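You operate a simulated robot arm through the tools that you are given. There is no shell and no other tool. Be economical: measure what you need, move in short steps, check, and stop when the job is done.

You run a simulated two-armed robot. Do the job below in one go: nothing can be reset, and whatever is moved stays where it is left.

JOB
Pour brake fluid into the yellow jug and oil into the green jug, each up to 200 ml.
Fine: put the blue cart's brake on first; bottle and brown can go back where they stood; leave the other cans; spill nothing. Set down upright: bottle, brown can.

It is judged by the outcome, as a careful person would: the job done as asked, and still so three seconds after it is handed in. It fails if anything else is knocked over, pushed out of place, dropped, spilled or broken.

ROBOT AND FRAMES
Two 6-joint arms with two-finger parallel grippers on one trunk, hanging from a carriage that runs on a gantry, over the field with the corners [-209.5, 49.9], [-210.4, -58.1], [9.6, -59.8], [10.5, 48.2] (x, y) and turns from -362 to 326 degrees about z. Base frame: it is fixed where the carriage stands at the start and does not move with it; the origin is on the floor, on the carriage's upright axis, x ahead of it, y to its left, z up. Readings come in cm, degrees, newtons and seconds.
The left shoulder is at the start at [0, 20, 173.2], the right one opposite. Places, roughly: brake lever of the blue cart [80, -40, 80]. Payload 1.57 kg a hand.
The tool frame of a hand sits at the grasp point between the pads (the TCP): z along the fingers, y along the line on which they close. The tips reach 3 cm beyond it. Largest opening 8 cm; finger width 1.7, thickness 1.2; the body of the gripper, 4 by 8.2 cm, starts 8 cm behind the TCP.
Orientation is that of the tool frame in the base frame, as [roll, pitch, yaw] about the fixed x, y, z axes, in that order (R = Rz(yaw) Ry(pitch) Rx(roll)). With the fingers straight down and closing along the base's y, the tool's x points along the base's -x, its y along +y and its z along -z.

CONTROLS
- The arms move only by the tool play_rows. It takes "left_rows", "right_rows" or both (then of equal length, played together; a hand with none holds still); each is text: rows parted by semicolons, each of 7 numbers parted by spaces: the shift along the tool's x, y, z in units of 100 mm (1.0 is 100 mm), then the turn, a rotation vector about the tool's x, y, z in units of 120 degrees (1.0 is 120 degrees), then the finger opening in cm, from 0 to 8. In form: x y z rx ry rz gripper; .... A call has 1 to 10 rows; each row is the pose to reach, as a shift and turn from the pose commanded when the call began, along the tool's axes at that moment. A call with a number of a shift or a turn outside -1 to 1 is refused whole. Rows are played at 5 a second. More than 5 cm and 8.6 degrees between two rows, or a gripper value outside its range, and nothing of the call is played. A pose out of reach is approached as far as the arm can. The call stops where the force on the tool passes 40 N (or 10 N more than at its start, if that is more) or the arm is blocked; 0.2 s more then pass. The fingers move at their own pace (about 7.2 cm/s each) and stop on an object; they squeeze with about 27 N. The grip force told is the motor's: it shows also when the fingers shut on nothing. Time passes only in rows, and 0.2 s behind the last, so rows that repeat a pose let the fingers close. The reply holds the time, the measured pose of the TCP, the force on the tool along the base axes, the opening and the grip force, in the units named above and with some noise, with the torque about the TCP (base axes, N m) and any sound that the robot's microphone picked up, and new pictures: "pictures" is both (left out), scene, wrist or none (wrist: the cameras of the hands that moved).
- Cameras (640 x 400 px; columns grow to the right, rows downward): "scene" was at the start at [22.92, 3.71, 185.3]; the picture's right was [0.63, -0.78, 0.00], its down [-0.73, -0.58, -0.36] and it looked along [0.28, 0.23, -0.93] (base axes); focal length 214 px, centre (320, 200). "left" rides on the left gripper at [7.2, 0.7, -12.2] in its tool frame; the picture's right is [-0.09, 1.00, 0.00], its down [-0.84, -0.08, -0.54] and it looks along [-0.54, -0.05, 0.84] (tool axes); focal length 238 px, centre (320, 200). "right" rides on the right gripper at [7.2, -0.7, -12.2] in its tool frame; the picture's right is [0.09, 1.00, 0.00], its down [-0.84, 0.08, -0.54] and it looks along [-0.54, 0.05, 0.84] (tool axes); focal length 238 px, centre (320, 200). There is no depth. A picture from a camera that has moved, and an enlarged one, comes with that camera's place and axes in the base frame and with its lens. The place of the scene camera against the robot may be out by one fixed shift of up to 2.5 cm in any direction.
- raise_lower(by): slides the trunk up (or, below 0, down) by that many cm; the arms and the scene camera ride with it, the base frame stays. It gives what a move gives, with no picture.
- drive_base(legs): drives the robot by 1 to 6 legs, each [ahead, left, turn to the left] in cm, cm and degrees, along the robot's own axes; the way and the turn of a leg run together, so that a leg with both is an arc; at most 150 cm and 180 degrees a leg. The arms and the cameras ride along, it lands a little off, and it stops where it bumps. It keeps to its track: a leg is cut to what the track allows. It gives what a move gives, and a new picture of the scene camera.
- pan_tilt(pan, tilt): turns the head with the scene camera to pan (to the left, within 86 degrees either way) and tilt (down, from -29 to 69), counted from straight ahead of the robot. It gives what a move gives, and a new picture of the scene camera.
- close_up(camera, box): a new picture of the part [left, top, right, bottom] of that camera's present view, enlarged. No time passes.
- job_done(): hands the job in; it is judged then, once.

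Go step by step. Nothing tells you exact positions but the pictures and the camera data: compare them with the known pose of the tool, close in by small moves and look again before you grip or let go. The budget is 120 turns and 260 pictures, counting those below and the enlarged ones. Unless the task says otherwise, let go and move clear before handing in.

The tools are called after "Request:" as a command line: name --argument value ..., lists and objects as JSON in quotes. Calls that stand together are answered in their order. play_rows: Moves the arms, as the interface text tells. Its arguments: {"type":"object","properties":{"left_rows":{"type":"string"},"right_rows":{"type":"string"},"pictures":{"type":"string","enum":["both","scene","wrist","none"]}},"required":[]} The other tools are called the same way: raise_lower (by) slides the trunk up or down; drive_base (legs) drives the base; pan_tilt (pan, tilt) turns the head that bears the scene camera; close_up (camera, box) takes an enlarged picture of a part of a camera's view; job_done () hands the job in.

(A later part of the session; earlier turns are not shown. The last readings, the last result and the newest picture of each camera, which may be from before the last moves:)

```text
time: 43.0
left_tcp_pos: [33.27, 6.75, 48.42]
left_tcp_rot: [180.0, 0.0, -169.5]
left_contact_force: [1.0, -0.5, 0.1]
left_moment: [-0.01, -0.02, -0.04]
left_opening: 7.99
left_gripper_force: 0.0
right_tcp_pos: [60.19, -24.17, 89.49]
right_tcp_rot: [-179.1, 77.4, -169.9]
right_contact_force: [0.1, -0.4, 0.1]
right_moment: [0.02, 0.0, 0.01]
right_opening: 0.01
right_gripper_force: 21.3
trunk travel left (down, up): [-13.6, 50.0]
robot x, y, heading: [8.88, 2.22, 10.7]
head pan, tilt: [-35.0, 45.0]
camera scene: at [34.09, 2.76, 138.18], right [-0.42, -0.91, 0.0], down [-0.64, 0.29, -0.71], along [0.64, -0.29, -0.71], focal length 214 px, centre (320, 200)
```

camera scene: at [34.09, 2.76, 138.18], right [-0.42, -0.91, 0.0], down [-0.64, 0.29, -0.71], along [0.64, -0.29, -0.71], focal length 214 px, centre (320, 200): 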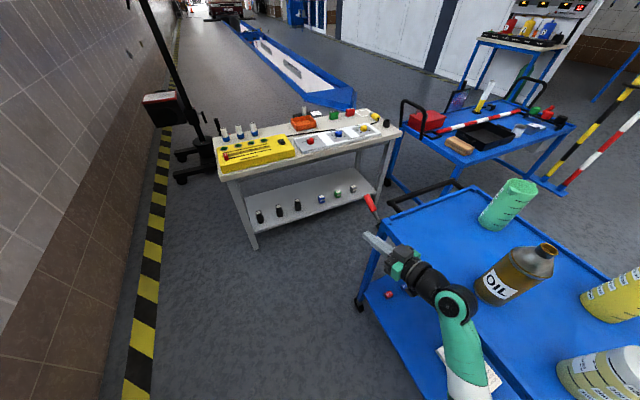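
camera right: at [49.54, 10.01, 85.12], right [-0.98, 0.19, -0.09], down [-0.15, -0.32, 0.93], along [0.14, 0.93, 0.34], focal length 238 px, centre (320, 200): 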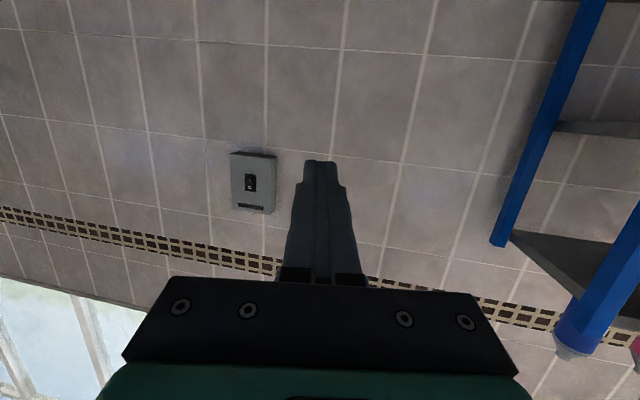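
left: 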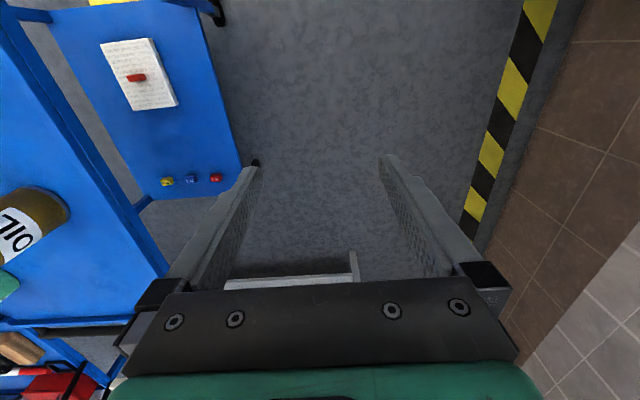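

The scene camera agrees with the hand's reading within ~1 cm. I'll zoom in on the lever for a better fix.

Request:
close_up --camera "scene" --box '[340, 170, 420, 260]'

```text
4.44 times, centred on (380, 215) of scene
camera zoom: at [34.09, 2.76, 138.18], right [-0.42, -0.91, 0.0], down [-0.64, 0.29, -0.71], along [0.64, -0.29, -0.71], focal length 953 px, centre (53, 133)
```

zoom: 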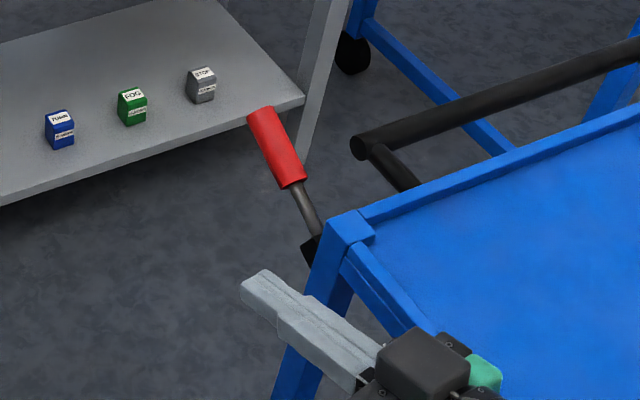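

Handle runs from ≈[74.7,-36.5,79] to ≈[79.9,-36.7,82.5]. I'll move the closed fingers over it.

Request:
play_rows --right_rows "-0.02 -0.26 0.23 0 0 0 0; -0.04 -0.51 0.46 0 0 0 0; -0.06 -0.765 0.69 0 0 0 0" --pictures "none"

Request:
play_rows --right_rows "-0.02 -0.26 0.23 0 0 0 0; -0.04 -0.51 0.46 0 0 0 0; -0.06 -0.765 0.69 0 0 0 0" --pictures "both"

Request:
close_up --camera "scene" --box '[340, 170, 420, 260]'

```text
time: 43.8
left_tcp_pos: [33.5, 6.82, 48.38]
left_tcp_rot: [180.0, 0.0, -169.5]
left_contact_force: [0.7, 0.6, -1.2]
left_moment: [0.01, 0.01, 0.02]
left_opening: 8.01
left_gripper_force: 0.0
right_tcp_pos: [68.36, -30.77, 88.38]
right_tcp_rot: [-179.1, 77.4, -169.8]
right_contact_force: [-0.7, 0.2, -0.2]
right_moment: [0.0, 0.0, 0.02]
right_opening: 0.0
right_gripper_force: 21.4
trunk travel left (down, up): [-13.6, 50.0]
robot x, y, heading: [8.56, 2.45, 10.4]
head pan, tilt: [-35.0, 45.0]
```

```text
time: 44.6
left_tcp_pos: [33.55, 6.49, 48.48]
left_tcp_rot: [-179.9, 0.1, -169.5]
left_contact_force: [1.1, -0.2, 0.1]
left_moment: [0.0, 0.02, -0.03]
left_opening: 7.99
left_gripper_force: 0.1
right_tcp_pos: [76.33, -37.35, 87.84]
right_tcp_rot: [-178.6, 77.5, -169.4]
right_contact_force: [0.3, 0.6, -0.7]
right_moment: [0.02, -0.01, 0.0]
right_opening: 0.0
right_gripper_force: 21.5
trunk travel left (down, up): [-13.6, 50.0]
robot x, y, heading: [8.33, 2.19, 10.3]
head pan, tilt: [-35.0, 45.0]
camera scene: at [34.18, 2.7, 138.21], right [-0.42, -0.91, 0.0], down [-0.64, 0.29, -0.71], along [0.64, -0.29, -0.71], focal length 214 px, centre (320, 200)
camera right: at [63.11, -40.09, 83.41], right [-0.18, 0.98, -0.1], down [-0.36, 0.03, 0.93], along [0.92, 0.2, 0.35], focal length 238 px, centre (320, 200)
```

scene: 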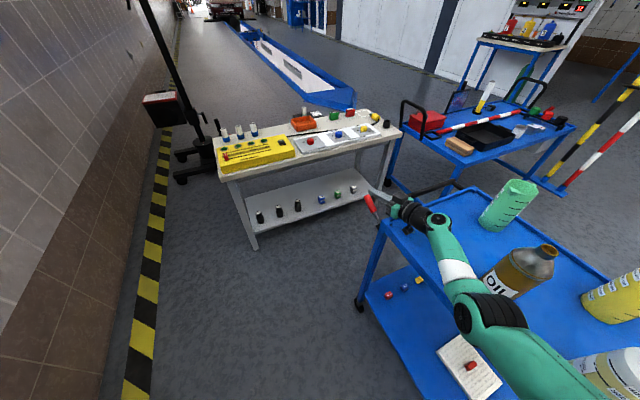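
right: 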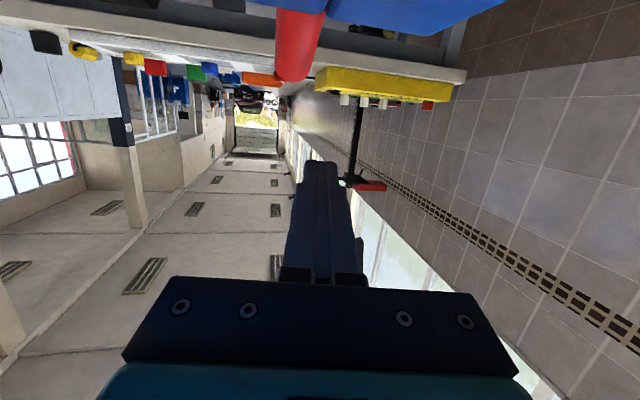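

```text
4.44 times, centred on (380, 215) of scene
camera zoom: at [34.18, 2.7, 138.21], right [-0.42, -0.91, 0.0], down [-0.64, 0.29, -0.71], along [0.64, -0.29, -0.71], focal length 953 px, centre (53, 133)
```

zoom: 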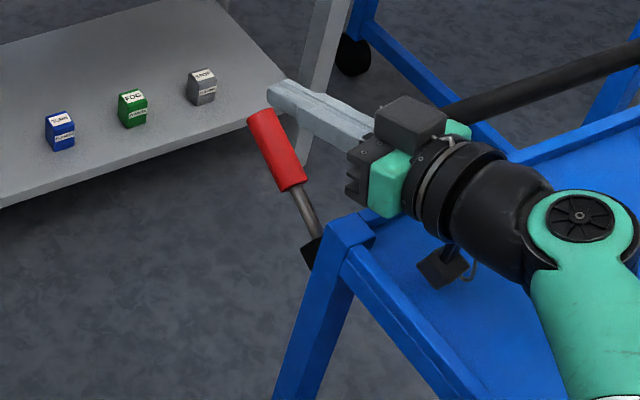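

The wrist camera shows the handle at y≈-38.8, but the camera under the gripper would hit the cart rim on descent. I'll swing the hand round so it comes in from outside the cart (pointing about -45°).

Request:
play_rows --right_rows "-0.1 0.1 0 0.064 0 0.014 0; -0.2 0.2 0 0.128 0 0.028 0; -0.2 0.2 0 0.192 0 0.043 0; -0.2 0.2 0 0.256 0 0.057 0; -0.2 0.2 0 0.32 0 0.072 0; -0.2 0.2 0 0.384 0 0.086 0; -0.2 0.2 0 0.447 0 0.1 0" --pictures "both"

Request:
close_up --camera "scene" --box '[340, 170, 420, 260]'

```text
time: 46.2
left_tcp_pos: [33.44, 6.72, 48.4]
left_tcp_rot: [180.0, 0.1, -169.6]
left_contact_force: [0.0, -0.1, -0.5]
left_moment: [-0.01, 0.01, 0.06]
left_opening: 8.03
left_gripper_force: 0.1
right_tcp_pos: [76.3, -35.09, 89.45]
right_tcp_rot: [-179.3, 77.7, 134.9]
right_contact_force: [0.3, 0.4, 0.0]
right_moment: [0.0, 0.01, 0.0]
right_opening: 0.01
right_gripper_force: 21.6
trunk travel left (down, up): [-13.6, 50.0]
robot x, y, heading: [8.49, 2.21, 10.2]
head pan, tilt: [-35.0, 45.0]
camera scene: at [34.13, 2.78, 138.2], right [-0.42, -0.91, 0.0], down [-0.64, 0.29, -0.71], along [0.64, -0.29, -0.71], focal length 214 px, centre (320, 200)
camera right: at [66.36, -25.91, 85.15], right [0.7, 0.71, -0.09], down [-0.19, 0.31, 0.93], along [0.69, -0.64, 0.35], focal length 238 px, centre (320, 200)
```

scene: 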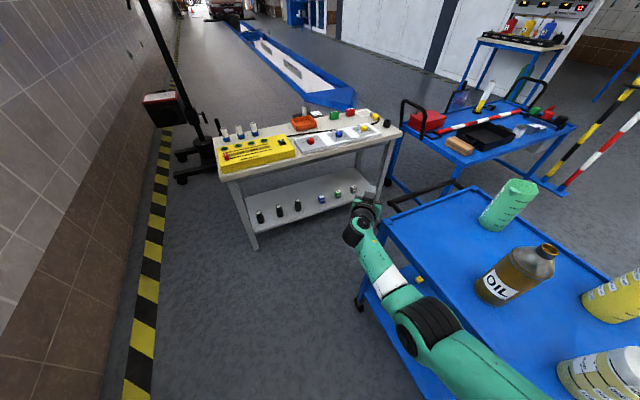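
right: 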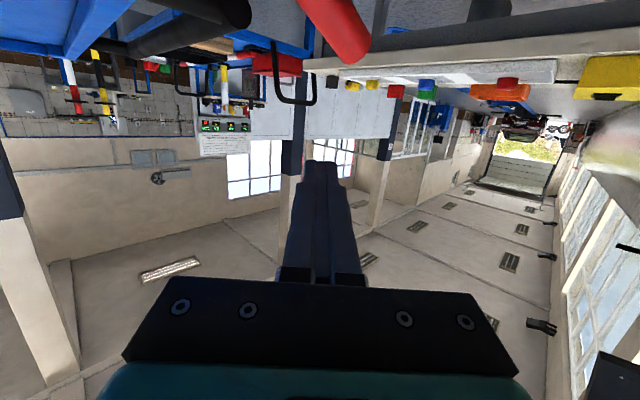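

```text
4.44 times, centred on (380, 215) of scene
camera zoom: at [34.13, 2.78, 138.2], right [-0.42, -0.91, 0.0], down [-0.64, 0.29, -0.71], along [0.64, -0.29, -0.71], focal length 953 px, centre (53, 133)
```

zoom: 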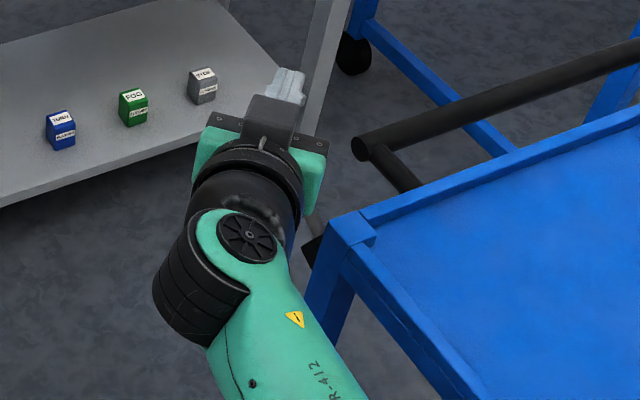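

Handle tip ≈[80,-38,82]. I'll come down onto it in steps and watch the force.

Request:
play_rows --right_rows "0.1 -0.1 0.12 0 0 0 0; 0.25 -0.1 0.2 0 0 0 0; 0.41 -0.1 0.22 0 0 0 0" --pictures "both"

Request:
close_up --camera "scene" --box '[340, 170, 420, 260]'

```text
time: 47.0
left_tcp_pos: [33.31, 6.73, 48.28]
left_tcp_rot: [180.0, 0.0, -169.5]
left_contact_force: [0.6, 0.6, -0.6]
left_moment: [-0.02, -0.04, 0.02]
left_opening: 8.0
left_gripper_force: 0.1
right_tcp_pos: [76.01, -36.4, 85.21]
right_tcp_rot: [-179.8, 77.5, 134.9]
right_contact_force: [0.1, -1.3, 0.5]
right_moment: [-0.04, -0.01, 0.0]
right_opening: 0.03
right_gripper_force: 21.2
right hand out of reach, approached as far as the arm can: row 3
trunk travel left (down, up): [-13.6, 50.0]
robot x, y, heading: [8.92, 2.68, 10.4]
head pan, tilt: [-35.0, 45.0]
camera scene: at [34.06, 2.78, 138.17], right [-0.42, -0.91, 0.0], down [-0.64, 0.29, -0.71], along [0.64, -0.29, -0.71], focal length 214 px, centre (320, 200)
camera right: at [66.08, -27.34, 80.74], right [0.7, 0.71, -0.09], down [-0.19, 0.3, 0.93], along [0.69, -0.63, 0.34], focal length 238 px, centre (320, 200)
```

scene: 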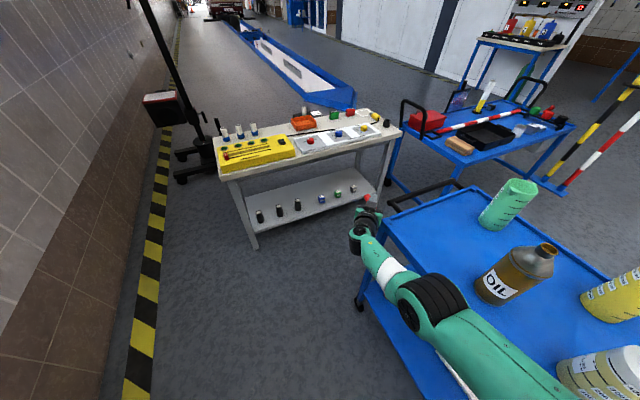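
right: 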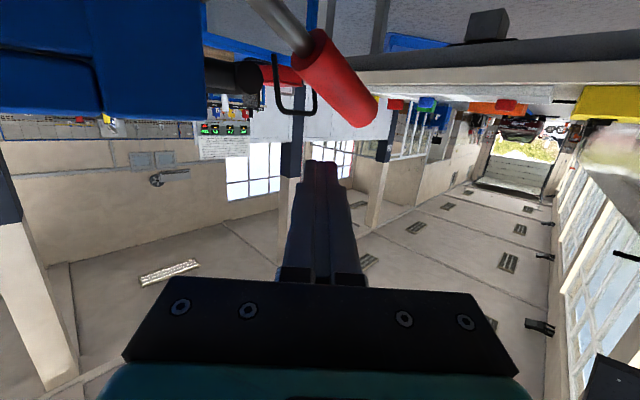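

```text
4.44 times, centred on (380, 215) of scene
camera zoom: at [34.06, 2.78, 138.17], right [-0.42, -0.91, 0.0], down [-0.64, 0.29, -0.71], along [0.64, -0.29, -0.71], focal length 953 px, centre (53, 133)
```

zoom: 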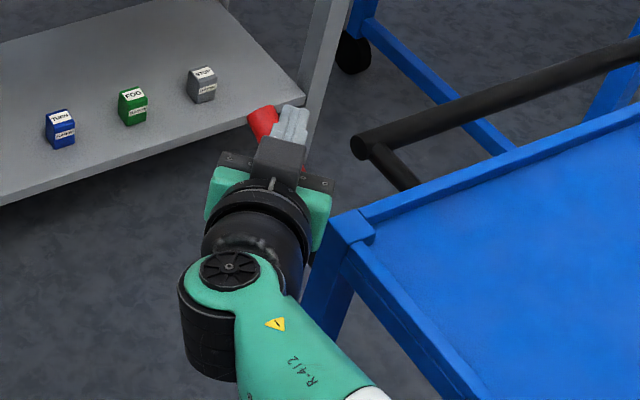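

The reach is used up, so I'll lift the hand, lower the trunk by the same amount, reach a bit further over the handle, and then push.

Request:
play_rows --right_rows "-0.4 0 0 0 0 0 0; -0.8 0 0 0 0 0 0" --pictures "none"

Request:
raise_lower --by -8

Request:
play_rows --right_rows "0 0 0.2 0 0 0 0; 0.1 0 0.2 0 0 0 0; 0.2 0 0.2 0 0 0 0" --pictures "wrist"

```text
time: 47.6
left_tcp_pos: [33.32, 6.63, 48.41]
left_tcp_rot: [179.9, 0.0, -169.5]
left_contact_force: [-0.4, 0.0, -0.4]
left_moment: [0.0, 0.01, 0.0]
left_opening: 7.97
left_gripper_force: 0.1
right_tcp_pos: [78.64, -37.86, 92.65]
right_tcp_rot: [-179.1, 77.5, 135.2]
right_contact_force: [0.1, 0.4, 0.2]
right_moment: [0.02, 0.03, 0.01]
right_opening: 0.0
right_gripper_force: 21.6
right hand out of reach, approached as far as the arm can: row 1, 2
trunk travel left (down, up): [-13.6, 50.0]
robot x, y, heading: [8.51, 2.38, 10.4]
head pan, tilt: [-35.0, 45.0]
```

```text
time: 48.7
left_tcp_pos: [33.33, 6.69, 40.42]
left_tcp_rot: [180.0, 0.0, -169.5]
left_contact_force: [-0.4, 0.1, -0.3]
left_moment: [0.0, 0.01, -0.04]
left_opening: 7.96
left_gripper_force: 0.1
right_tcp_pos: [78.6, -37.83, 84.59]
right_tcp_rot: [-179.3, 77.5, 134.9]
right_contact_force: [0.9, 0.2, -0.7]
right_moment: [-0.02, -0.03, 0.01]
right_opening: 0.02
right_gripper_force: 21.5
trunk travel left (down, up): [-5.6, 58.0]
robot x, y, heading: [8.55, 2.34, 10.7]
head pan, tilt: [-35.0, 45.0]
```

```text
time: 49.5
left_tcp_pos: [33.32, 6.66, 40.43]
left_tcp_rot: [-179.9, 0.0, -169.4]
left_contact_force: [-0.7, 0.5, -0.3]
left_moment: [-0.03, -0.01, -0.01]
left_opening: 8.0
left_gripper_force: 0.0
right_tcp_pos: [78.35, -38.43, 83.03]
right_tcp_rot: [-179.4, 77.5, 134.9]
right_contact_force: [0.5, 0.1, -0.6]
right_moment: [0.0, 0.0, 0.01]
right_opening: 0.0
right_gripper_force: 21.1
right hand out of reach, approached as far as the arm can: row 1, 2, 3
trunk travel left (down, up): [-5.6, 58.0]
robot x, y, heading: [8.37, 1.88, 10.4]
head pan, tilt: [-35.0, 45.0]
camera right: at [68.35, -29.33, 78.67], right [0.7, 0.71, -0.09], down [-0.19, 0.3, 0.93], along [0.69, -0.63, 0.34], focal length 238 px, centre (320, 200)
```

right: 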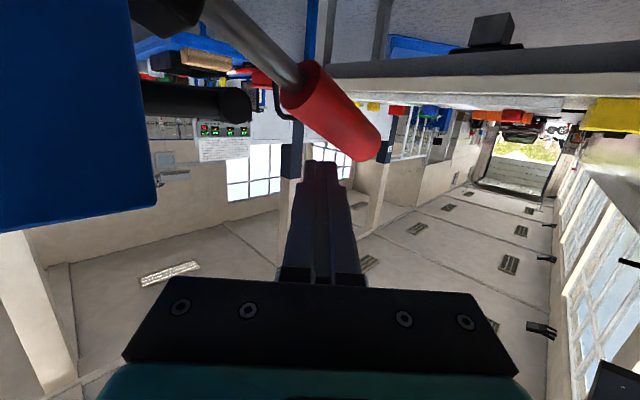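

Request:
play_rows --right_rows "0.1 0 0 0 0 0 0; 0.2 0 0 0 0 0 0; 0.3 0 0 0 0 0 0; 0.4 0 0 0 0 0 0; 0.5 0 -0.1 0 0 0 0" --pictures "both"

```text
time: 50.7
left_tcp_pos: [33.26, 6.81, 40.32]
left_tcp_rot: [179.9, -0.1, -169.6]
left_contact_force: [0.2, -0.2, -0.5]
left_moment: [0.01, 0.02, 0.03]
left_opening: 7.98
left_gripper_force: 0.0
right_tcp_pos: [76.66, -36.91, 78.44]
right_tcp_rot: [-179.6, 77.6, 134.8]
right_contact_force: [-0.1, 0.6, 0.1]
right_moment: [0.02, -0.01, 0.02]
right_opening: 0.02
right_gripper_force: 21.0
right hand out of reach, approached as far as the arm can: row 3, 4
trunk travel left (down, up): [-5.6, 58.0]
robot x, y, heading: [8.25, 1.78, 10.5]
head pan, tilt: [-35.0, 45.0]
camera scene: at [34.07, 2.78, 130.18], right [-0.42, -0.91, 0.0], down [-0.64, 0.29, -0.71], along [0.64, -0.29, -0.71], focal length 214 px, centre (320, 200)
camera right: at [66.66, -27.72, 74.03], right [0.7, 0.71, -0.09], down [-0.19, 0.3, 0.93], along [0.69, -0.64, 0.34], focal length 238 px, centre (320, 200)
```

scene: 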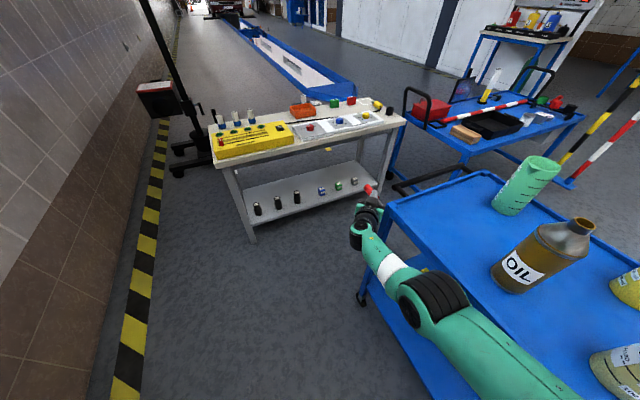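
right: 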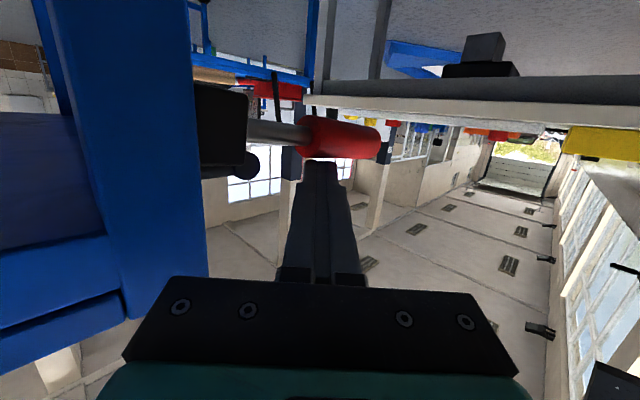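

The lever is following the fingers down easily (now about horizontal). I'll press further using the trunk.

Request:
raise_lower --by -3

Request:
close_up --camera "right" --box '[100, 0, 500, 250]'

Request:
raise_lower --by -2.5

Request:
close_up --camera "right" --box '[100, 0, 500, 250]'

```text
time: 51.5
left_tcp_pos: [33.43, 6.78, 37.56]
left_tcp_rot: [-179.9, 0.0, -169.4]
left_contact_force: [0.7, 0.2, -0.5]
left_moment: [-0.04, -0.01, 0.01]
left_opening: 7.99
left_gripper_force: 0.1
right_tcp_pos: [76.58, -36.91, 75.33]
right_tcp_rot: [-179.3, 77.5, 134.9]
right_contact_force: [-0.3, 0.1, -0.2]
right_moment: [0.0, 0.02, -0.03]
right_opening: 0.0
right_gripper_force: 21.4
trunk travel left (down, up): [-2.6, 61.0]
robot x, y, heading: [8.27, 2.13, 10.4]
head pan, tilt: [-35.0, 45.0]
```

```text
1.60 times, centred on (300, 125) of right
camera zoom: at [66.67, -27.74, 71.01], right [0.7, 0.71, -0.09], down [-0.19, 0.3, 0.93], along [0.69, -0.64, 0.34], focal length 381 px, centre (352, 320)
```

zoom: 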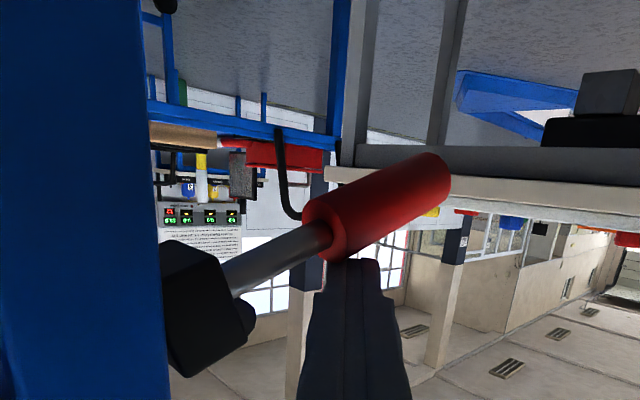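

```text
time: 52.0
left_tcp_pos: [33.34, 6.73, 35.55]
left_tcp_rot: [-180.0, 0.0, -169.6]
left_contact_force: [-0.6, -0.5, 0.0]
left_moment: [0.0, 0.05, 0.01]
left_opening: 8.0
left_gripper_force: 0.0
right_tcp_pos: [77.08, -36.98, 74.51]
right_tcp_rot: [179.9, 78.5, 133.8]
right_contact_force: [-1.6, 0.5, 4.4]
right_moment: [-0.05, -0.01, -0.04]
right_opening: 0.0
right_gripper_force: 21.4
trunk travel left (down, up): [-0.8, 62.8]
robot x, y, heading: [8.18, 2.18, 10.3]
head pan, tilt: [-35.0, 45.0]
stopped: the force on the tool passed its limit at 52 N (the readings are from after the stop); the commanded pose is now the measured one
```

```text
1.60 times, centred on (300, 125) of right
camera zoom: at [67.06, -27.85, 69.98], right [0.7, 0.71, -0.09], down [-0.2, 0.32, 0.93], along [0.68, -0.63, 0.36], focal length 381 px, centre (352, 320)
```

zoom: 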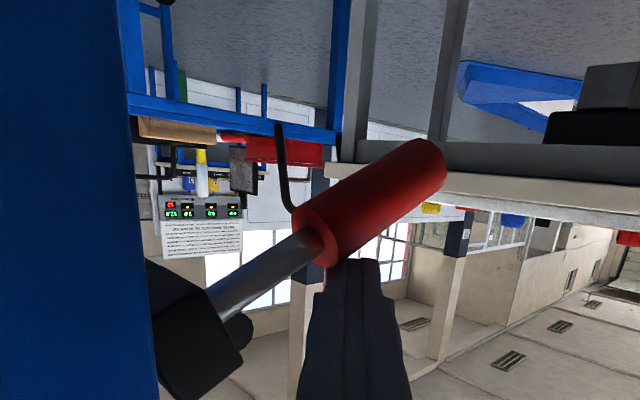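

The lever hit its lower stop (about 30° below horizontal), so the brake should be on. I'll back off upward and verify that it stays down, and measure the containers.

Request:
raise_lower --by 20

Request:
play_rows --right_rows "0 0 -0.4 0 0 0 0; 0 0 -0.8 0 0 0 0; 0 0.2 -1 0 0 0 0" --pictures "scene"

Request:
close_up --camera "scene" --box '[330, 160, 430, 250]'

Request:
close_up --camera "scene" --box '[460, 200, 640, 320]'

```text
time: 54.2
left_tcp_pos: [33.41, 6.7, 55.59]
left_tcp_rot: [-180.0, 0.0, -169.6]
left_contact_force: [0.9, 0.0, 0.8]
left_moment: [0.03, 0.02, 0.02]
left_opening: 7.98
left_gripper_force: 0.1
right_tcp_pos: [76.91, -36.94, 94.52]
right_tcp_rot: [179.9, 78.5, 134.2]
right_contact_force: [0.9, 0.0, 0.0]
right_moment: [-0.02, 0.0, -0.03]
right_opening: 0.02
right_gripper_force: 21.8
trunk travel left (down, up): [-20.8, 42.8]
robot x, y, heading: [8.53, 2.22, 10.5]
head pan, tilt: [-35.0, 45.0]
```

```text
time: 55.0
left_tcp_pos: [33.04, 6.85, 55.48]
left_tcp_rot: [179.8, -0.1, -169.5]
left_contact_force: [-0.7, 1.3, -0.3]
left_moment: [-0.01, -0.05, 0.0]
left_opening: 7.99
left_gripper_force: 0.1
right_tcp_pos: [72.45, -29.52, 95.11]
right_tcp_rot: [-177.4, 78.3, 136.1]
right_contact_force: [0.0, 0.2, 3.4]
right_moment: [0.23, 0.25, 0.02]
right_opening: 0.01
right_gripper_force: 21.1
right hand out of reach, approached as far as the arm can: row 1, 2, 3
trunk travel left (down, up): [-20.8, 42.8]
robot x, y, heading: [8.44, 2.18, 10.6]
head pan, tilt: [-35.0, 45.0]
camera scene: at [33.96, 2.83, 145.39], right [-0.42, -0.91, 0.0], down [-0.64, 0.29, -0.71], along [0.64, -0.29, -0.71], focal length 214 px, centre (320, 200)
```

scene: 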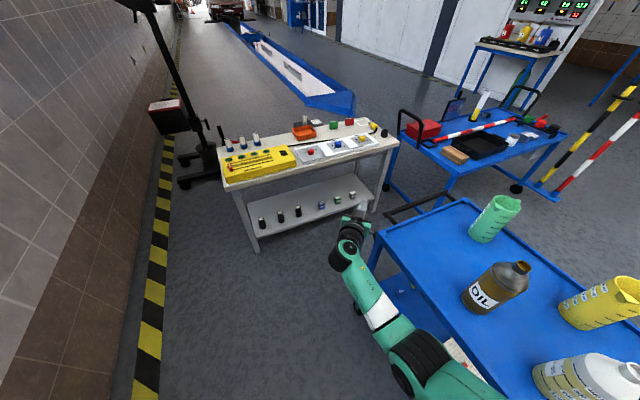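

```text
4.44 times, centred on (380, 205) of scene
camera zoom: at [33.96, 2.83, 145.39], right [-0.42, -0.91, 0.0], down [-0.64, 0.29, -0.71], along [0.64, -0.29, -0.71], focal length 953 px, centre (53, 178)
```

zoom: 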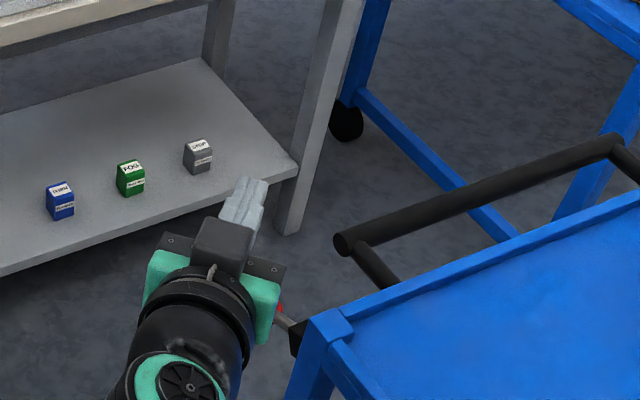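

```text
3.33 times, centred on (550, 260) of scene
camera zoom: at [33.96, 2.83, 145.39], right [-0.42, -0.91, 0.0], down [-0.64, 0.29, -0.71], along [0.64, -0.29, -0.71], focal length 715 px, centre (-447, 0)
```

zoom: 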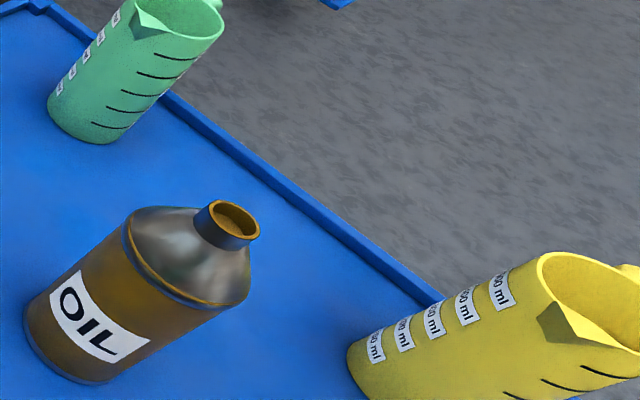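

The lever stays down. Next I tilt the left hand to a forward posture, and lift it clear.

Request:
play_rows --left_rows "0 0 0 0 -0.07 0 8; 0 0 0 0 -0.14 0 8; 0 0 0 0 -0.21 0 8; 0 0 0 0 -0.28 0 8; 0 0 0 0 -0.35 0 8; 0 0 0 0 -0.42 0 8; 0 0 0 0 -0.49 0 8; 0 0 0 0 -0.56 0 8; 0 0 0 0 -0.63 0 8" --pictures "none"

Request:
play_rows --left_rows "-0.4 0 0 0 0 0 8; -0.8 0 0 0 0 0 8; -1 0 0 0 0 0 8" --pictures "none"

Request:
play_rows --left_rows "-0.4 0 0 0 0 0 8; -0.8 0 0 0 0 0 8; -1 0 0 0 0 0 8" --pictures "none"

```text
time: 57.0
left_tcp_pos: [37.21, 7.98, 62.28]
left_tcp_rot: [-177.2, 66.8, -169.6]
left_contact_force: [1.0, 0.4, 1.3]
left_moment: [-0.03, -0.01, 0.0]
left_opening: 8.02
left_gripper_force: 0.0
left hand out of reach, approached as far as the arm can: row 6, 7, 8, 9
right_tcp_pos: [72.84, -29.67, 95.57]
right_tcp_rot: [179.7, 78.9, 133.4]
right_contact_force: [1.2, 0.7, -0.4]
right_moment: [-0.01, 0.0, -0.01]
right_opening: 0.01
right_gripper_force: 21.5
trunk travel left (down, up): [-20.8, 42.8]
robot x, y, heading: [8.54, 2.45, 10.5]
head pan, tilt: [-35.0, 45.0]
```

```text
time: 57.8
left_tcp_pos: [41.12, 8.48, 71.55]
left_tcp_rot: [-177.3, 66.7, -169.5]
left_contact_force: [-0.1, 0.3, 0.6]
left_moment: [0.0, -0.02, 0.0]
left_opening: 7.99
left_gripper_force: 0.1
right_tcp_pos: [72.85, -29.71, 95.6]
right_tcp_rot: [179.9, 78.9, 133.5]
right_contact_force: [0.2, 0.4, 0.2]
right_moment: [0.01, -0.01, 0.04]
right_opening: 0.03
right_gripper_force: 21.3
trunk travel left (down, up): [-20.8, 42.8]
robot x, y, heading: [8.55, 2.24, 10.4]
head pan, tilt: [-35.0, 45.0]
```

```text
time: 58.6
left_tcp_pos: [44.93, 9.15, 80.74]
left_tcp_rot: [-177.2, 66.7, -169.4]
left_contact_force: [-0.3, -0.2, -0.1]
left_moment: [-0.01, -0.01, 0.01]
left_opening: 8.0
left_gripper_force: 0.0
right_tcp_pos: [72.72, -29.77, 95.52]
right_tcp_rot: [179.8, 78.9, 133.6]
right_contact_force: [-0.1, 0.0, -0.3]
right_moment: [-0.01, 0.02, -0.03]
right_opening: 0.0
right_gripper_force: 21.9
trunk travel left (down, up): [-20.8, 42.8]
robot x, y, heading: [8.29, 2.62, 10.5]
head pan, tilt: [-35.0, 45.0]
```

I'll raise the left hand further, swing the right hand back to pointing straight ahead, and tuck it in before turning the robot.

Request:
play_rows --left_rows "-0.4 0.3 0 0 0 0 8; -0.8 0.6 0 0 0 0 8; -1 0.9 0 0 0 0 8; -1 1 0 0 0 0 8; -1 1 0 0 -0.07 0 8; -1 1 0 0 -0.07 0 8; -1 1 0 0 -0.07 0 8" --right_rows "0 0 0 -0.064 0 -0.014 0; 0 0 0 -0.128 0 -0.028 0; 0 0 0 -0.192 0 -0.043 0; 0 0 0 -0.256 0 -0.057 0; 0 0 0 -0.32 0 -0.072 0; 0 0 0 -0.384 0 -0.086 0; 0 0 0 -0.447 0 -0.1 0" --pictures "none"

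Request:
play_rows --right_rows "0 0.3 -0.3 0 0 0 0; 0 0.6 -0.6 0 0 0 0; 0 0.9 -0.9 0 0 0 0; 0 1 -1 0 0 0 0" --pictures "none"

Request:
play_rows --right_rows "0 0.3 -0.3 0 0 0 0; 0 0.6 -0.6 0 0 0 0; 0 0.7 -0.9 0 0 0 0; 0 0.7 -1 0 0 0 0" --pictures "scene"

```text
time: 60.2
left_tcp_pos: [47.67, 19.77, 89.69]
left_tcp_rot: [-175.7, 75.2, -167.8]
left_contact_force: [0.3, 1.1, 0.2]
left_moment: [-0.02, 0.01, 0.04]
left_opening: 8.02
left_gripper_force: 0.0
right_tcp_pos: [72.63, -29.84, 95.6]
right_tcp_rot: [-175.5, 78.0, -166.4]
right_contact_force: [0.4, 0.6, 0.4]
right_moment: [-0.01, 0.01, 0.01]
right_opening: 0.01
right_gripper_force: 21.1
trunk travel left (down, up): [-20.8, 42.8]
robot x, y, heading: [8.37, 2.35, 10.6]
head pan, tilt: [-35.0, 45.0]
```

```text
time: 61.2
left_tcp_pos: [47.66, 19.79, 89.76]
left_tcp_rot: [-175.8, 75.0, -167.8]
left_contact_force: [0.0, -0.3, -0.3]
left_moment: [0.01, -0.01, -0.01]
left_opening: 7.98
left_gripper_force: 0.0
right_tcp_pos: [61.67, -21.39, 97.38]
right_tcp_rot: [-175.6, 78.1, -166.4]
right_contact_force: [1.2, -0.4, 0.1]
right_moment: [-0.01, 0.0, -0.02]
right_opening: 0.01
right_gripper_force: 21.6
trunk travel left (down, up): [-20.8, 42.8]
robot x, y, heading: [8.45, 2.3, 10.5]
head pan, tilt: [-35.0, 45.0]
```

```text
time: 62.2
left_tcp_pos: [47.65, 19.89, 89.71]
left_tcp_rot: [-175.7, 75.0, -167.8]
left_contact_force: [0.6, 0.3, 0.2]
left_moment: [0.0, 0.01, 0.02]
left_opening: 8.02
left_gripper_force: 0.1
right_tcp_pos: [50.92, -15.79, 99.05]
right_tcp_rot: [-175.2, 78.3, -166.3]
right_contact_force: [-0.5, -0.2, 0.4]
right_moment: [-0.03, 0.0, 0.0]
right_opening: 0.01
right_gripper_force: 21.5
right hand out of reach, approached as far as the arm can: row 3, 4
trunk travel left (down, up): [-20.8, 42.8]
robot x, y, heading: [8.52, 2.26, 10.5]
head pan, tilt: [-35.0, 45.0]
camera scene: at [34.07, 2.77, 145.39], right [-0.42, -0.91, 0.0], down [-0.64, 0.29, -0.71], along [0.64, -0.29, -0.71], focal length 214 px, centre (320, 200)
```

scene: 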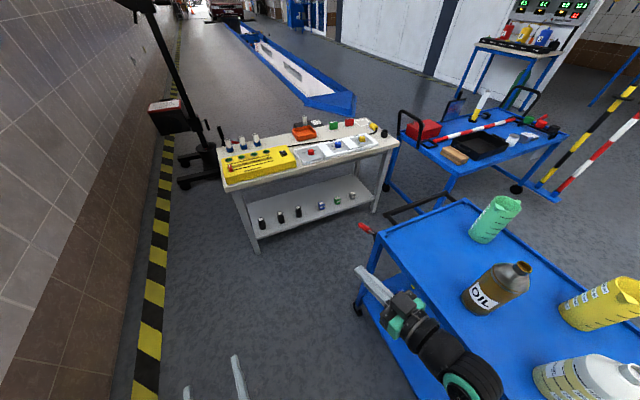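

The lever stays down. Now I shift left away from the cart and turn to face it squarely (heading −90°).

Request:
drive_base --legs '[[6, 32, 0], [0, 0, -100.5]]'

Request:
pan_tilt --pan 15 --tilt 40

Request:
close_up --camera "left" --box '[0, 0, 640, 400]'

```text
time: 64.2
left_tcp_pos: [47.5, 46.2, 89.26]
left_tcp_rot: [-172.6, 74.4, -164.0]
left_contact_force: [1.9, 0.2, 0.1]
left_moment: [0.01, 0.02, 0.13]
left_opening: 8.0
left_gripper_force: 0.0
right_tcp_pos: [51.28, 10.27, 99.71]
right_tcp_rot: [-169.8, 78.0, -160.4]
right_contact_force: [1.0, -2.1, 0.3]
right_moment: [0.02, 0.0, 0.19]
right_opening: 0.0
right_gripper_force: 21.6
trunk travel left (down, up): [-20.8, 42.8]
robot x, y, heading: [8.42, 30.58, 10.6]
head pan, tilt: [-35.0, 45.0]
stopped in leg 1: the robot was blocked; the commanded pose is now the measured one
camera scene: at [34.22, 29.76, 145.71], right [-0.41, -0.91, 0.02], down [-0.65, 0.28, -0.71], along [0.64, -0.3, -0.7], focal length 214 px, centre (320, 200)
```

scene: 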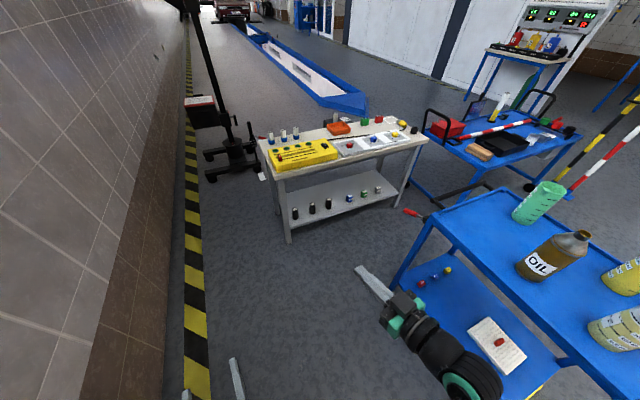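

```text
time: 65.4
left_tcp_pos: [47.33, 45.93, 89.26]
left_tcp_rot: [-171.5, 74.2, -163.3]
left_contact_force: [-0.6, 2.0, 0.0]
left_moment: [-0.04, -0.03, -0.23]
left_opening: 7.98
left_gripper_force: 0.1
right_tcp_pos: [51.0, 10.16, 99.72]
right_tcp_rot: [-169.1, 77.8, -160.0]
right_contact_force: [-1.5, 3.5, -0.5]
right_moment: [-0.06, 0.06, -0.35]
right_opening: 0.0
right_gripper_force: 21.2
trunk travel left (down, up): [-20.8, 42.8]
robot x, y, heading: [8.56, 31.01, 10.6]
head pan, tilt: [15.0, 40.0]
camera scene: at [34.3, 36.85, 146.25], right [0.43, -0.9, 0.02], down [-0.58, -0.3, -0.76], along [0.69, 0.32, -0.65], focal length 214 px, centre (320, 200)
```

scene: 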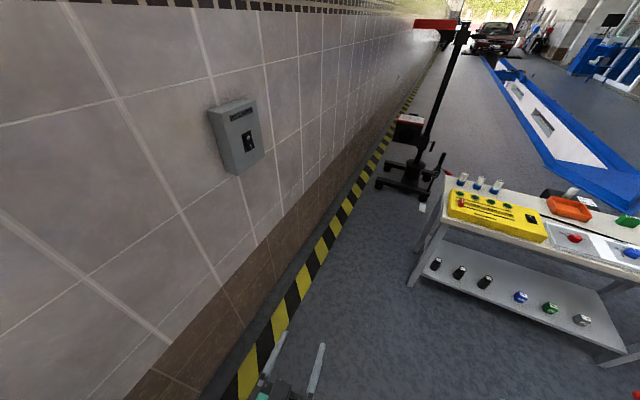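

```text
1.00 times, centred on (320, 200) of left (not enlarged: the box is as wide or as high as the picture)
camera zoom: at [33.72, 44.49, 85.63], right [-0.13, 0.99, 0.05], down [-0.29, -0.08, 0.95], along [0.95, 0.11, 0.3], focal length 238 px, centre (320, 200)
```

zoom: 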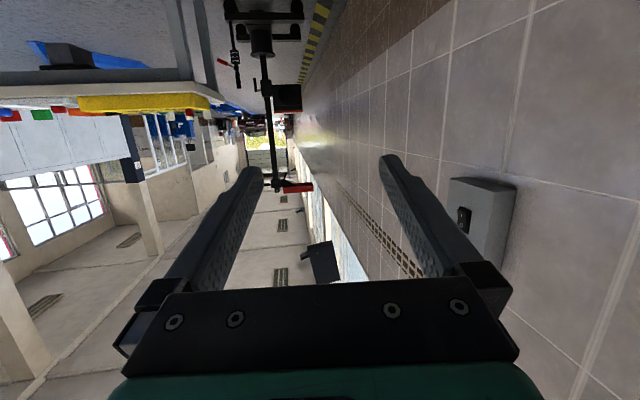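

Something on the left blocked the drive (likely the shelf). I'll back off and look there before turning.

Request:
drive_base --legs '[[0, -6, 0]]'

Request:
pan_tilt --pan 86 --tilt 45

```text
time: 66.3
left_tcp_pos: [48.76, 43.03, 89.48]
left_tcp_rot: [-175.9, 74.9, -167.3]
left_contact_force: [-1.0, -0.9, 0.1]
left_moment: [0.04, 0.0, 0.03]
left_opening: 8.01
left_gripper_force: 0.0
right_tcp_pos: [52.46, 7.27, 99.03]
right_tcp_rot: [-174.7, 78.3, -165.5]
right_contact_force: [0.3, 0.2, 0.9]
right_moment: [0.01, 0.01, 0.02]
right_opening: 0.0
right_gripper_force: 21.6
trunk travel left (down, up): [-20.8, 42.8]
robot x, y, heading: [9.57, 25.04, 10.9]
head pan, tilt: [15.0, 40.0]
camera scene: at [35.55, 32.8, 146.07], right [0.43, -0.9, 0.0], down [-0.58, -0.28, -0.77], along [0.69, 0.33, -0.64], focal length 214 px, centre (320, 200)
```

scene: 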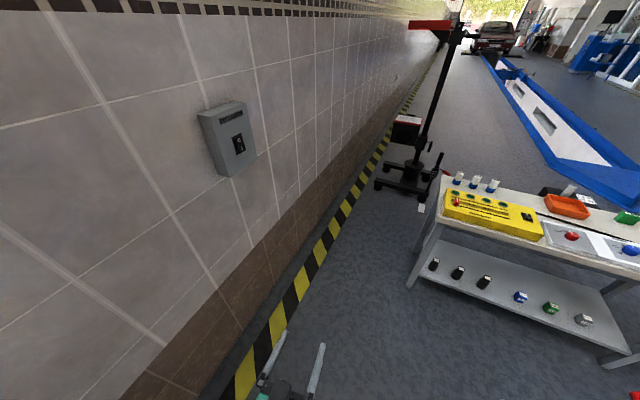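

```text
time: 67.8
left_tcp_pos: [48.52, 43.25, 89.48]
left_tcp_rot: [-176.1, 74.9, -167.8]
left_contact_force: [0.6, 0.3, -0.2]
left_moment: [0.0, 0.01, -0.03]
left_opening: 8.03
left_gripper_force: 0.0
right_tcp_pos: [52.42, 7.25, 99.0]
right_tcp_rot: [-175.1, 78.3, -165.9]
right_contact_force: [-0.1, 0.6, 0.0]
right_moment: [0.01, 0.03, -0.02]
right_opening: 0.01
right_gripper_force: 21.6
trunk travel left (down, up): [-20.8, 42.8]
robot x, y, heading: [9.63, 25.1, 10.7]
head pan, tilt: [85.9, 45.0]
camera scene: at [26.95, 37.31, 145.39], right [0.99, 0.11, 0.0], down [0.08, -0.7, -0.71], along [-0.08, 0.7, -0.71], focal length 214 px, centre (320, 200)
```

scene: 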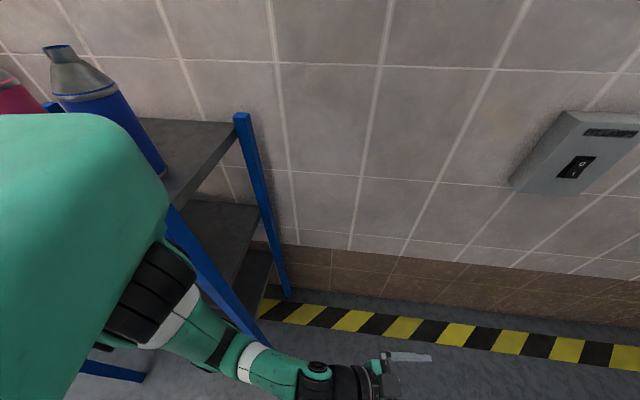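

The shelf upright is just beside the left shoulder and its cans still stand. Turning right moves the arm away from it.

Request:
drive_base --legs '[[0, -3, 0], [0, 0, -101]]'

Request:
pan_tilt --pan 10 --tilt 45

Request:
close_up --camera "left" --box '[0, 0, 640, 400]'

```text
time: 72.8
left_tcp_pos: [22.11, -19.0, 89.5]
left_tcp_rot: [-176.2, 74.8, 93.7]
left_contact_force: [-0.9, -0.3, -0.5]
left_moment: [0.0, 0.01, 0.03]
left_opening: 8.0
left_gripper_force: 0.1
right_tcp_pos: [-13.88, -17.14, 99.04]
right_tcp_rot: [-175.2, 78.3, 95.5]
right_contact_force: [0.6, -0.2, 0.6]
right_moment: [0.01, 0.0, -0.03]
right_opening: 0.0
right_gripper_force: 21.4
trunk travel left (down, up): [-20.8, 42.8]
robot x, y, heading: [10.51, 22.68, -87.9]
head pan, tilt: [85.9, 45.0]
camera scene: at [17.65, 2.34, 145.39], right [-0.03, -1.0, 0.0], down [-0.71, 0.02, -0.71], along [0.71, -0.02, -0.71], focal length 214 px, centre (320, 200)
```

scene: 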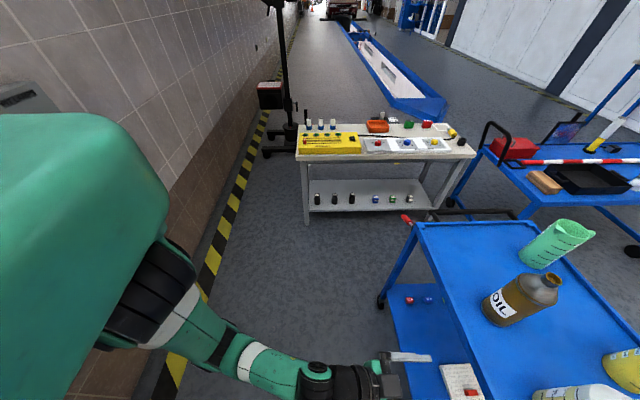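

```text
time: 74.2
left_tcp_pos: [22.13, -18.89, 89.32]
left_tcp_rot: [-176.2, 74.8, 93.6]
left_contact_force: [-0.2, -0.4, 0.5]
left_moment: [0.01, 0.03, 0.01]
left_opening: 8.0
left_gripper_force: 0.1
right_tcp_pos: [-13.94, -17.12, 98.98]
right_tcp_rot: [-175.1, 78.3, 95.6]
right_contact_force: [0.7, 0.1, 0.3]
right_moment: [-0.03, -0.01, 0.03]
right_opening: 0.0
right_gripper_force: 21.3
trunk travel left (down, up): [-20.8, 42.8]
robot x, y, heading: [10.7, 22.02, -87.9]
head pan, tilt: [10.0, 45.0]
camera scene: at [11.24, -5.34, 145.39], right [-0.98, -0.21, 0.0], down [-0.15, 0.69, -0.71], along [0.15, -0.69, -0.71], focal length 214 px, centre (320, 200)
```

scene: 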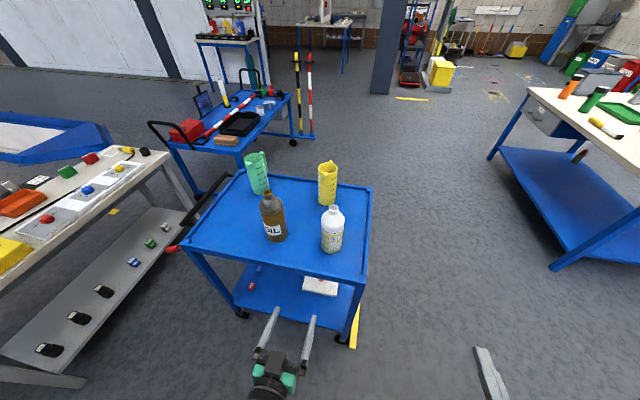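

```text
1.00 times, centred on (320, 200) of left (not enlarged: the box is as wide or as high as the picture)
camera zoom: at [22.74, -5.14, 85.72], right [1.0, -0.02, 0.07], down [-0.06, 0.3, 0.95], along [-0.04, -0.95, 0.3], focal length 238 px, centre (320, 200)
```

zoom: 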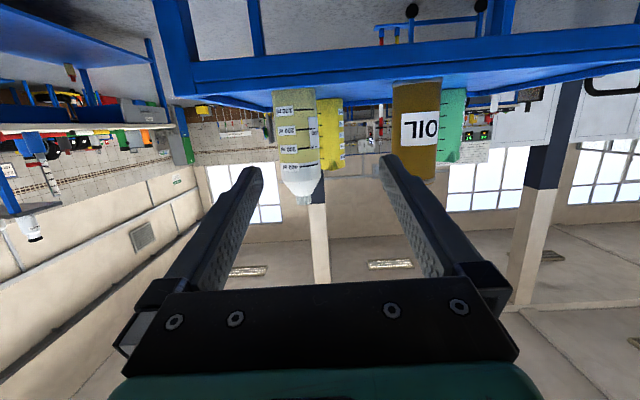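

A clear (inverted) view of the containers from the left wrist camera. I'll enlarge it to measure widths, marks and labels.

Request:
close_up --camera "left" --box '[260, 70, 360, 210]'

Request:
close_up --camera "left" --box '[370, 70, 500, 190]'

Request:
close_up --camera "scene" --box '[230, 140, 380, 270]'

```text
2.86 times, centred on (310, 140) of left
camera zoom: at [22.74, -5.14, 85.72], right [1.0, -0.02, 0.07], down [-0.06, 0.3, 0.95], along [-0.04, -0.95, 0.3], focal length 681 px, centre (349, 371)
```

zoom: 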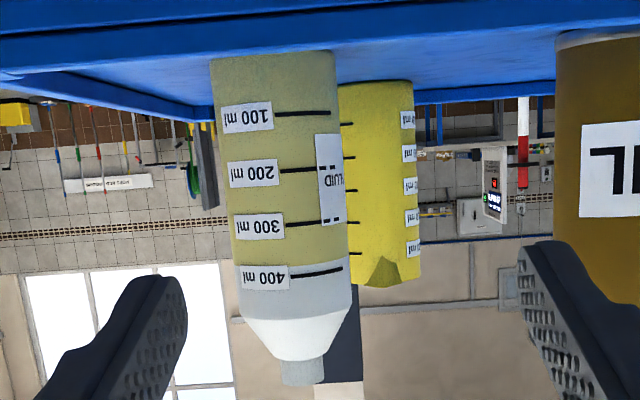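

```text
3.33 times, centred on (435, 130) of left
camera zoom: at [22.74, -5.14, 85.72], right [1.0, -0.02, 0.07], down [-0.06, 0.3, 0.95], along [-0.04, -0.95, 0.3], focal length 794 px, centre (-63, 433)
```

zoom: 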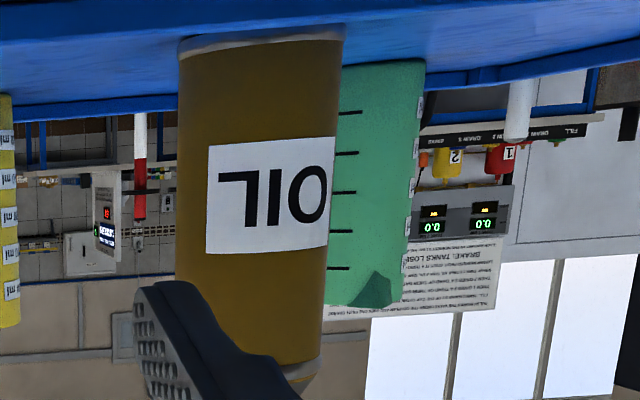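

```text
3.08 times, centred on (305, 205) of scene
camera zoom: at [11.24, -5.34, 145.39], right [-0.98, -0.21, 0.0], down [-0.15, 0.69, -0.71], along [0.15, -0.69, -0.71], focal length 660 px, centre (366, 185)
```

zoom: 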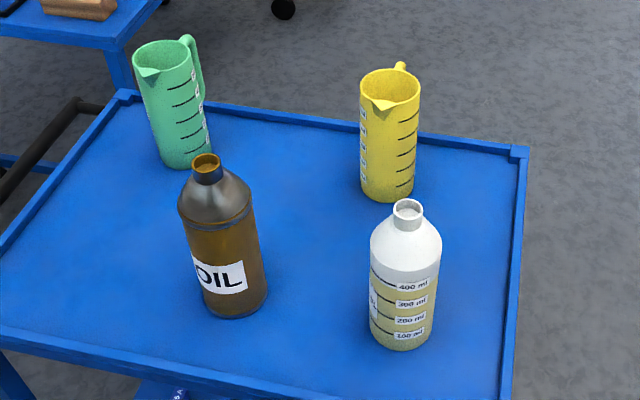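

The bottle is labelled "…FLUID", ~375 ml, diameter ≈7 cm, at ≈[18,-45]; the can is ≈7.4 cm at ≈[38,-47]. Tray ≈z 80.7. I'll level the left hand and drive closer, lined up with the bottle.

Request:
play_rows --left_rows "0 0 0 0 -0.04 0.004 8; 0 0 0 0 -0.085 0.008 8; 0 0 0 0 -0.085 0.008 8" --pictures "none"

Request:
drive_base --legs '[[15, -4, 0]]'

Request:
close_up --camera "left" --box '[0, 0, 640, 400]'

```text
time: 75.0
left_tcp_pos: [22.07, -18.87, 89.57]
left_tcp_rot: [-179.4, 85.1, 90.4]
left_contact_force: [0.6, 0.1, 0.8]
left_moment: [-0.03, 0.0, 0.03]
left_opening: 8.0
left_gripper_force: 0.1
right_tcp_pos: [-13.98, -17.16, 99.08]
right_tcp_rot: [-175.1, 78.4, 95.5]
right_contact_force: [1.2, 0.4, 0.3]
right_moment: [0.02, -0.03, 0.0]
right_opening: 0.0
right_gripper_force: 20.9
trunk travel left (down, up): [-20.8, 42.8]
robot x, y, heading: [10.4, 22.27, -87.8]
head pan, tilt: [10.0, 45.0]
```

```text
time: 76.5
left_tcp_pos: [18.73, -34.71, 89.59]
left_tcp_rot: [-179.3, 85.0, 90.4]
left_contact_force: [-0.2, 0.8, 0.3]
left_moment: [0.0, -0.01, 0.01]
left_opening: 8.03
left_gripper_force: 0.1
right_tcp_pos: [-17.37, -32.7, 99.0]
right_tcp_rot: [-175.0, 78.2, 95.5]
right_contact_force: [-0.4, 0.4, 0.8]
right_moment: [0.0, -0.02, 0.0]
right_opening: 0.02
right_gripper_force: 20.9
trunk travel left (down, up): [-20.8, 42.8]
robot x, y, heading: [7.2, 6.89, -88.0]
head pan, tilt: [10.0, 45.0]
camera scene: at [7.79, -21.01, 145.41], right [-0.98, -0.21, 0.0], down [-0.15, 0.69, -0.71], along [0.15, -0.69, -0.71], focal length 214 px, centre (320, 200)
```

scene: 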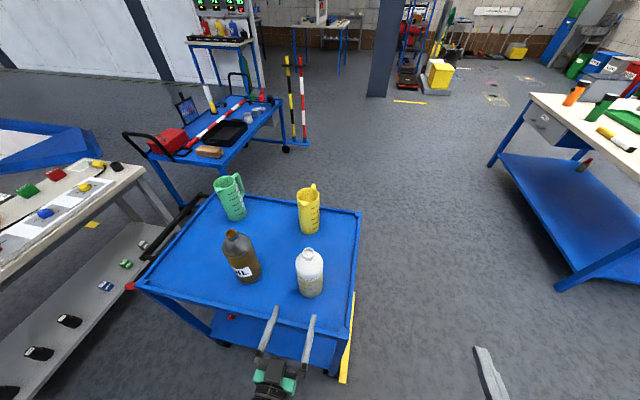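

```text
1.00 times, centred on (320, 200) of left (not enlarged: the box is as wide or as high as the picture)
camera zoom: at [19.38, -21.77, 83.38], right [1.0, -0.01, 0.09], down [-0.07, 0.47, 0.88], along [-0.05, -0.88, 0.47], focal length 238 px, centre (320, 200)
```

zoom: 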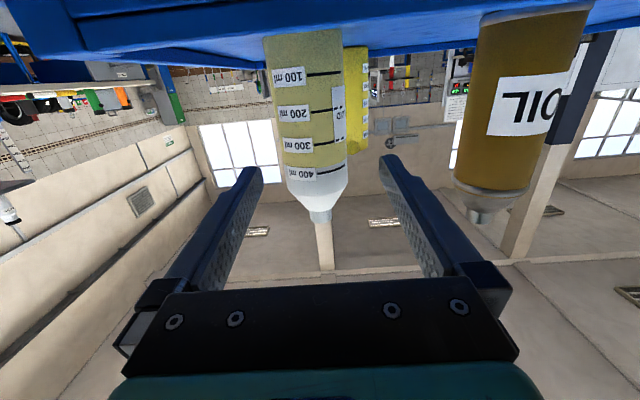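

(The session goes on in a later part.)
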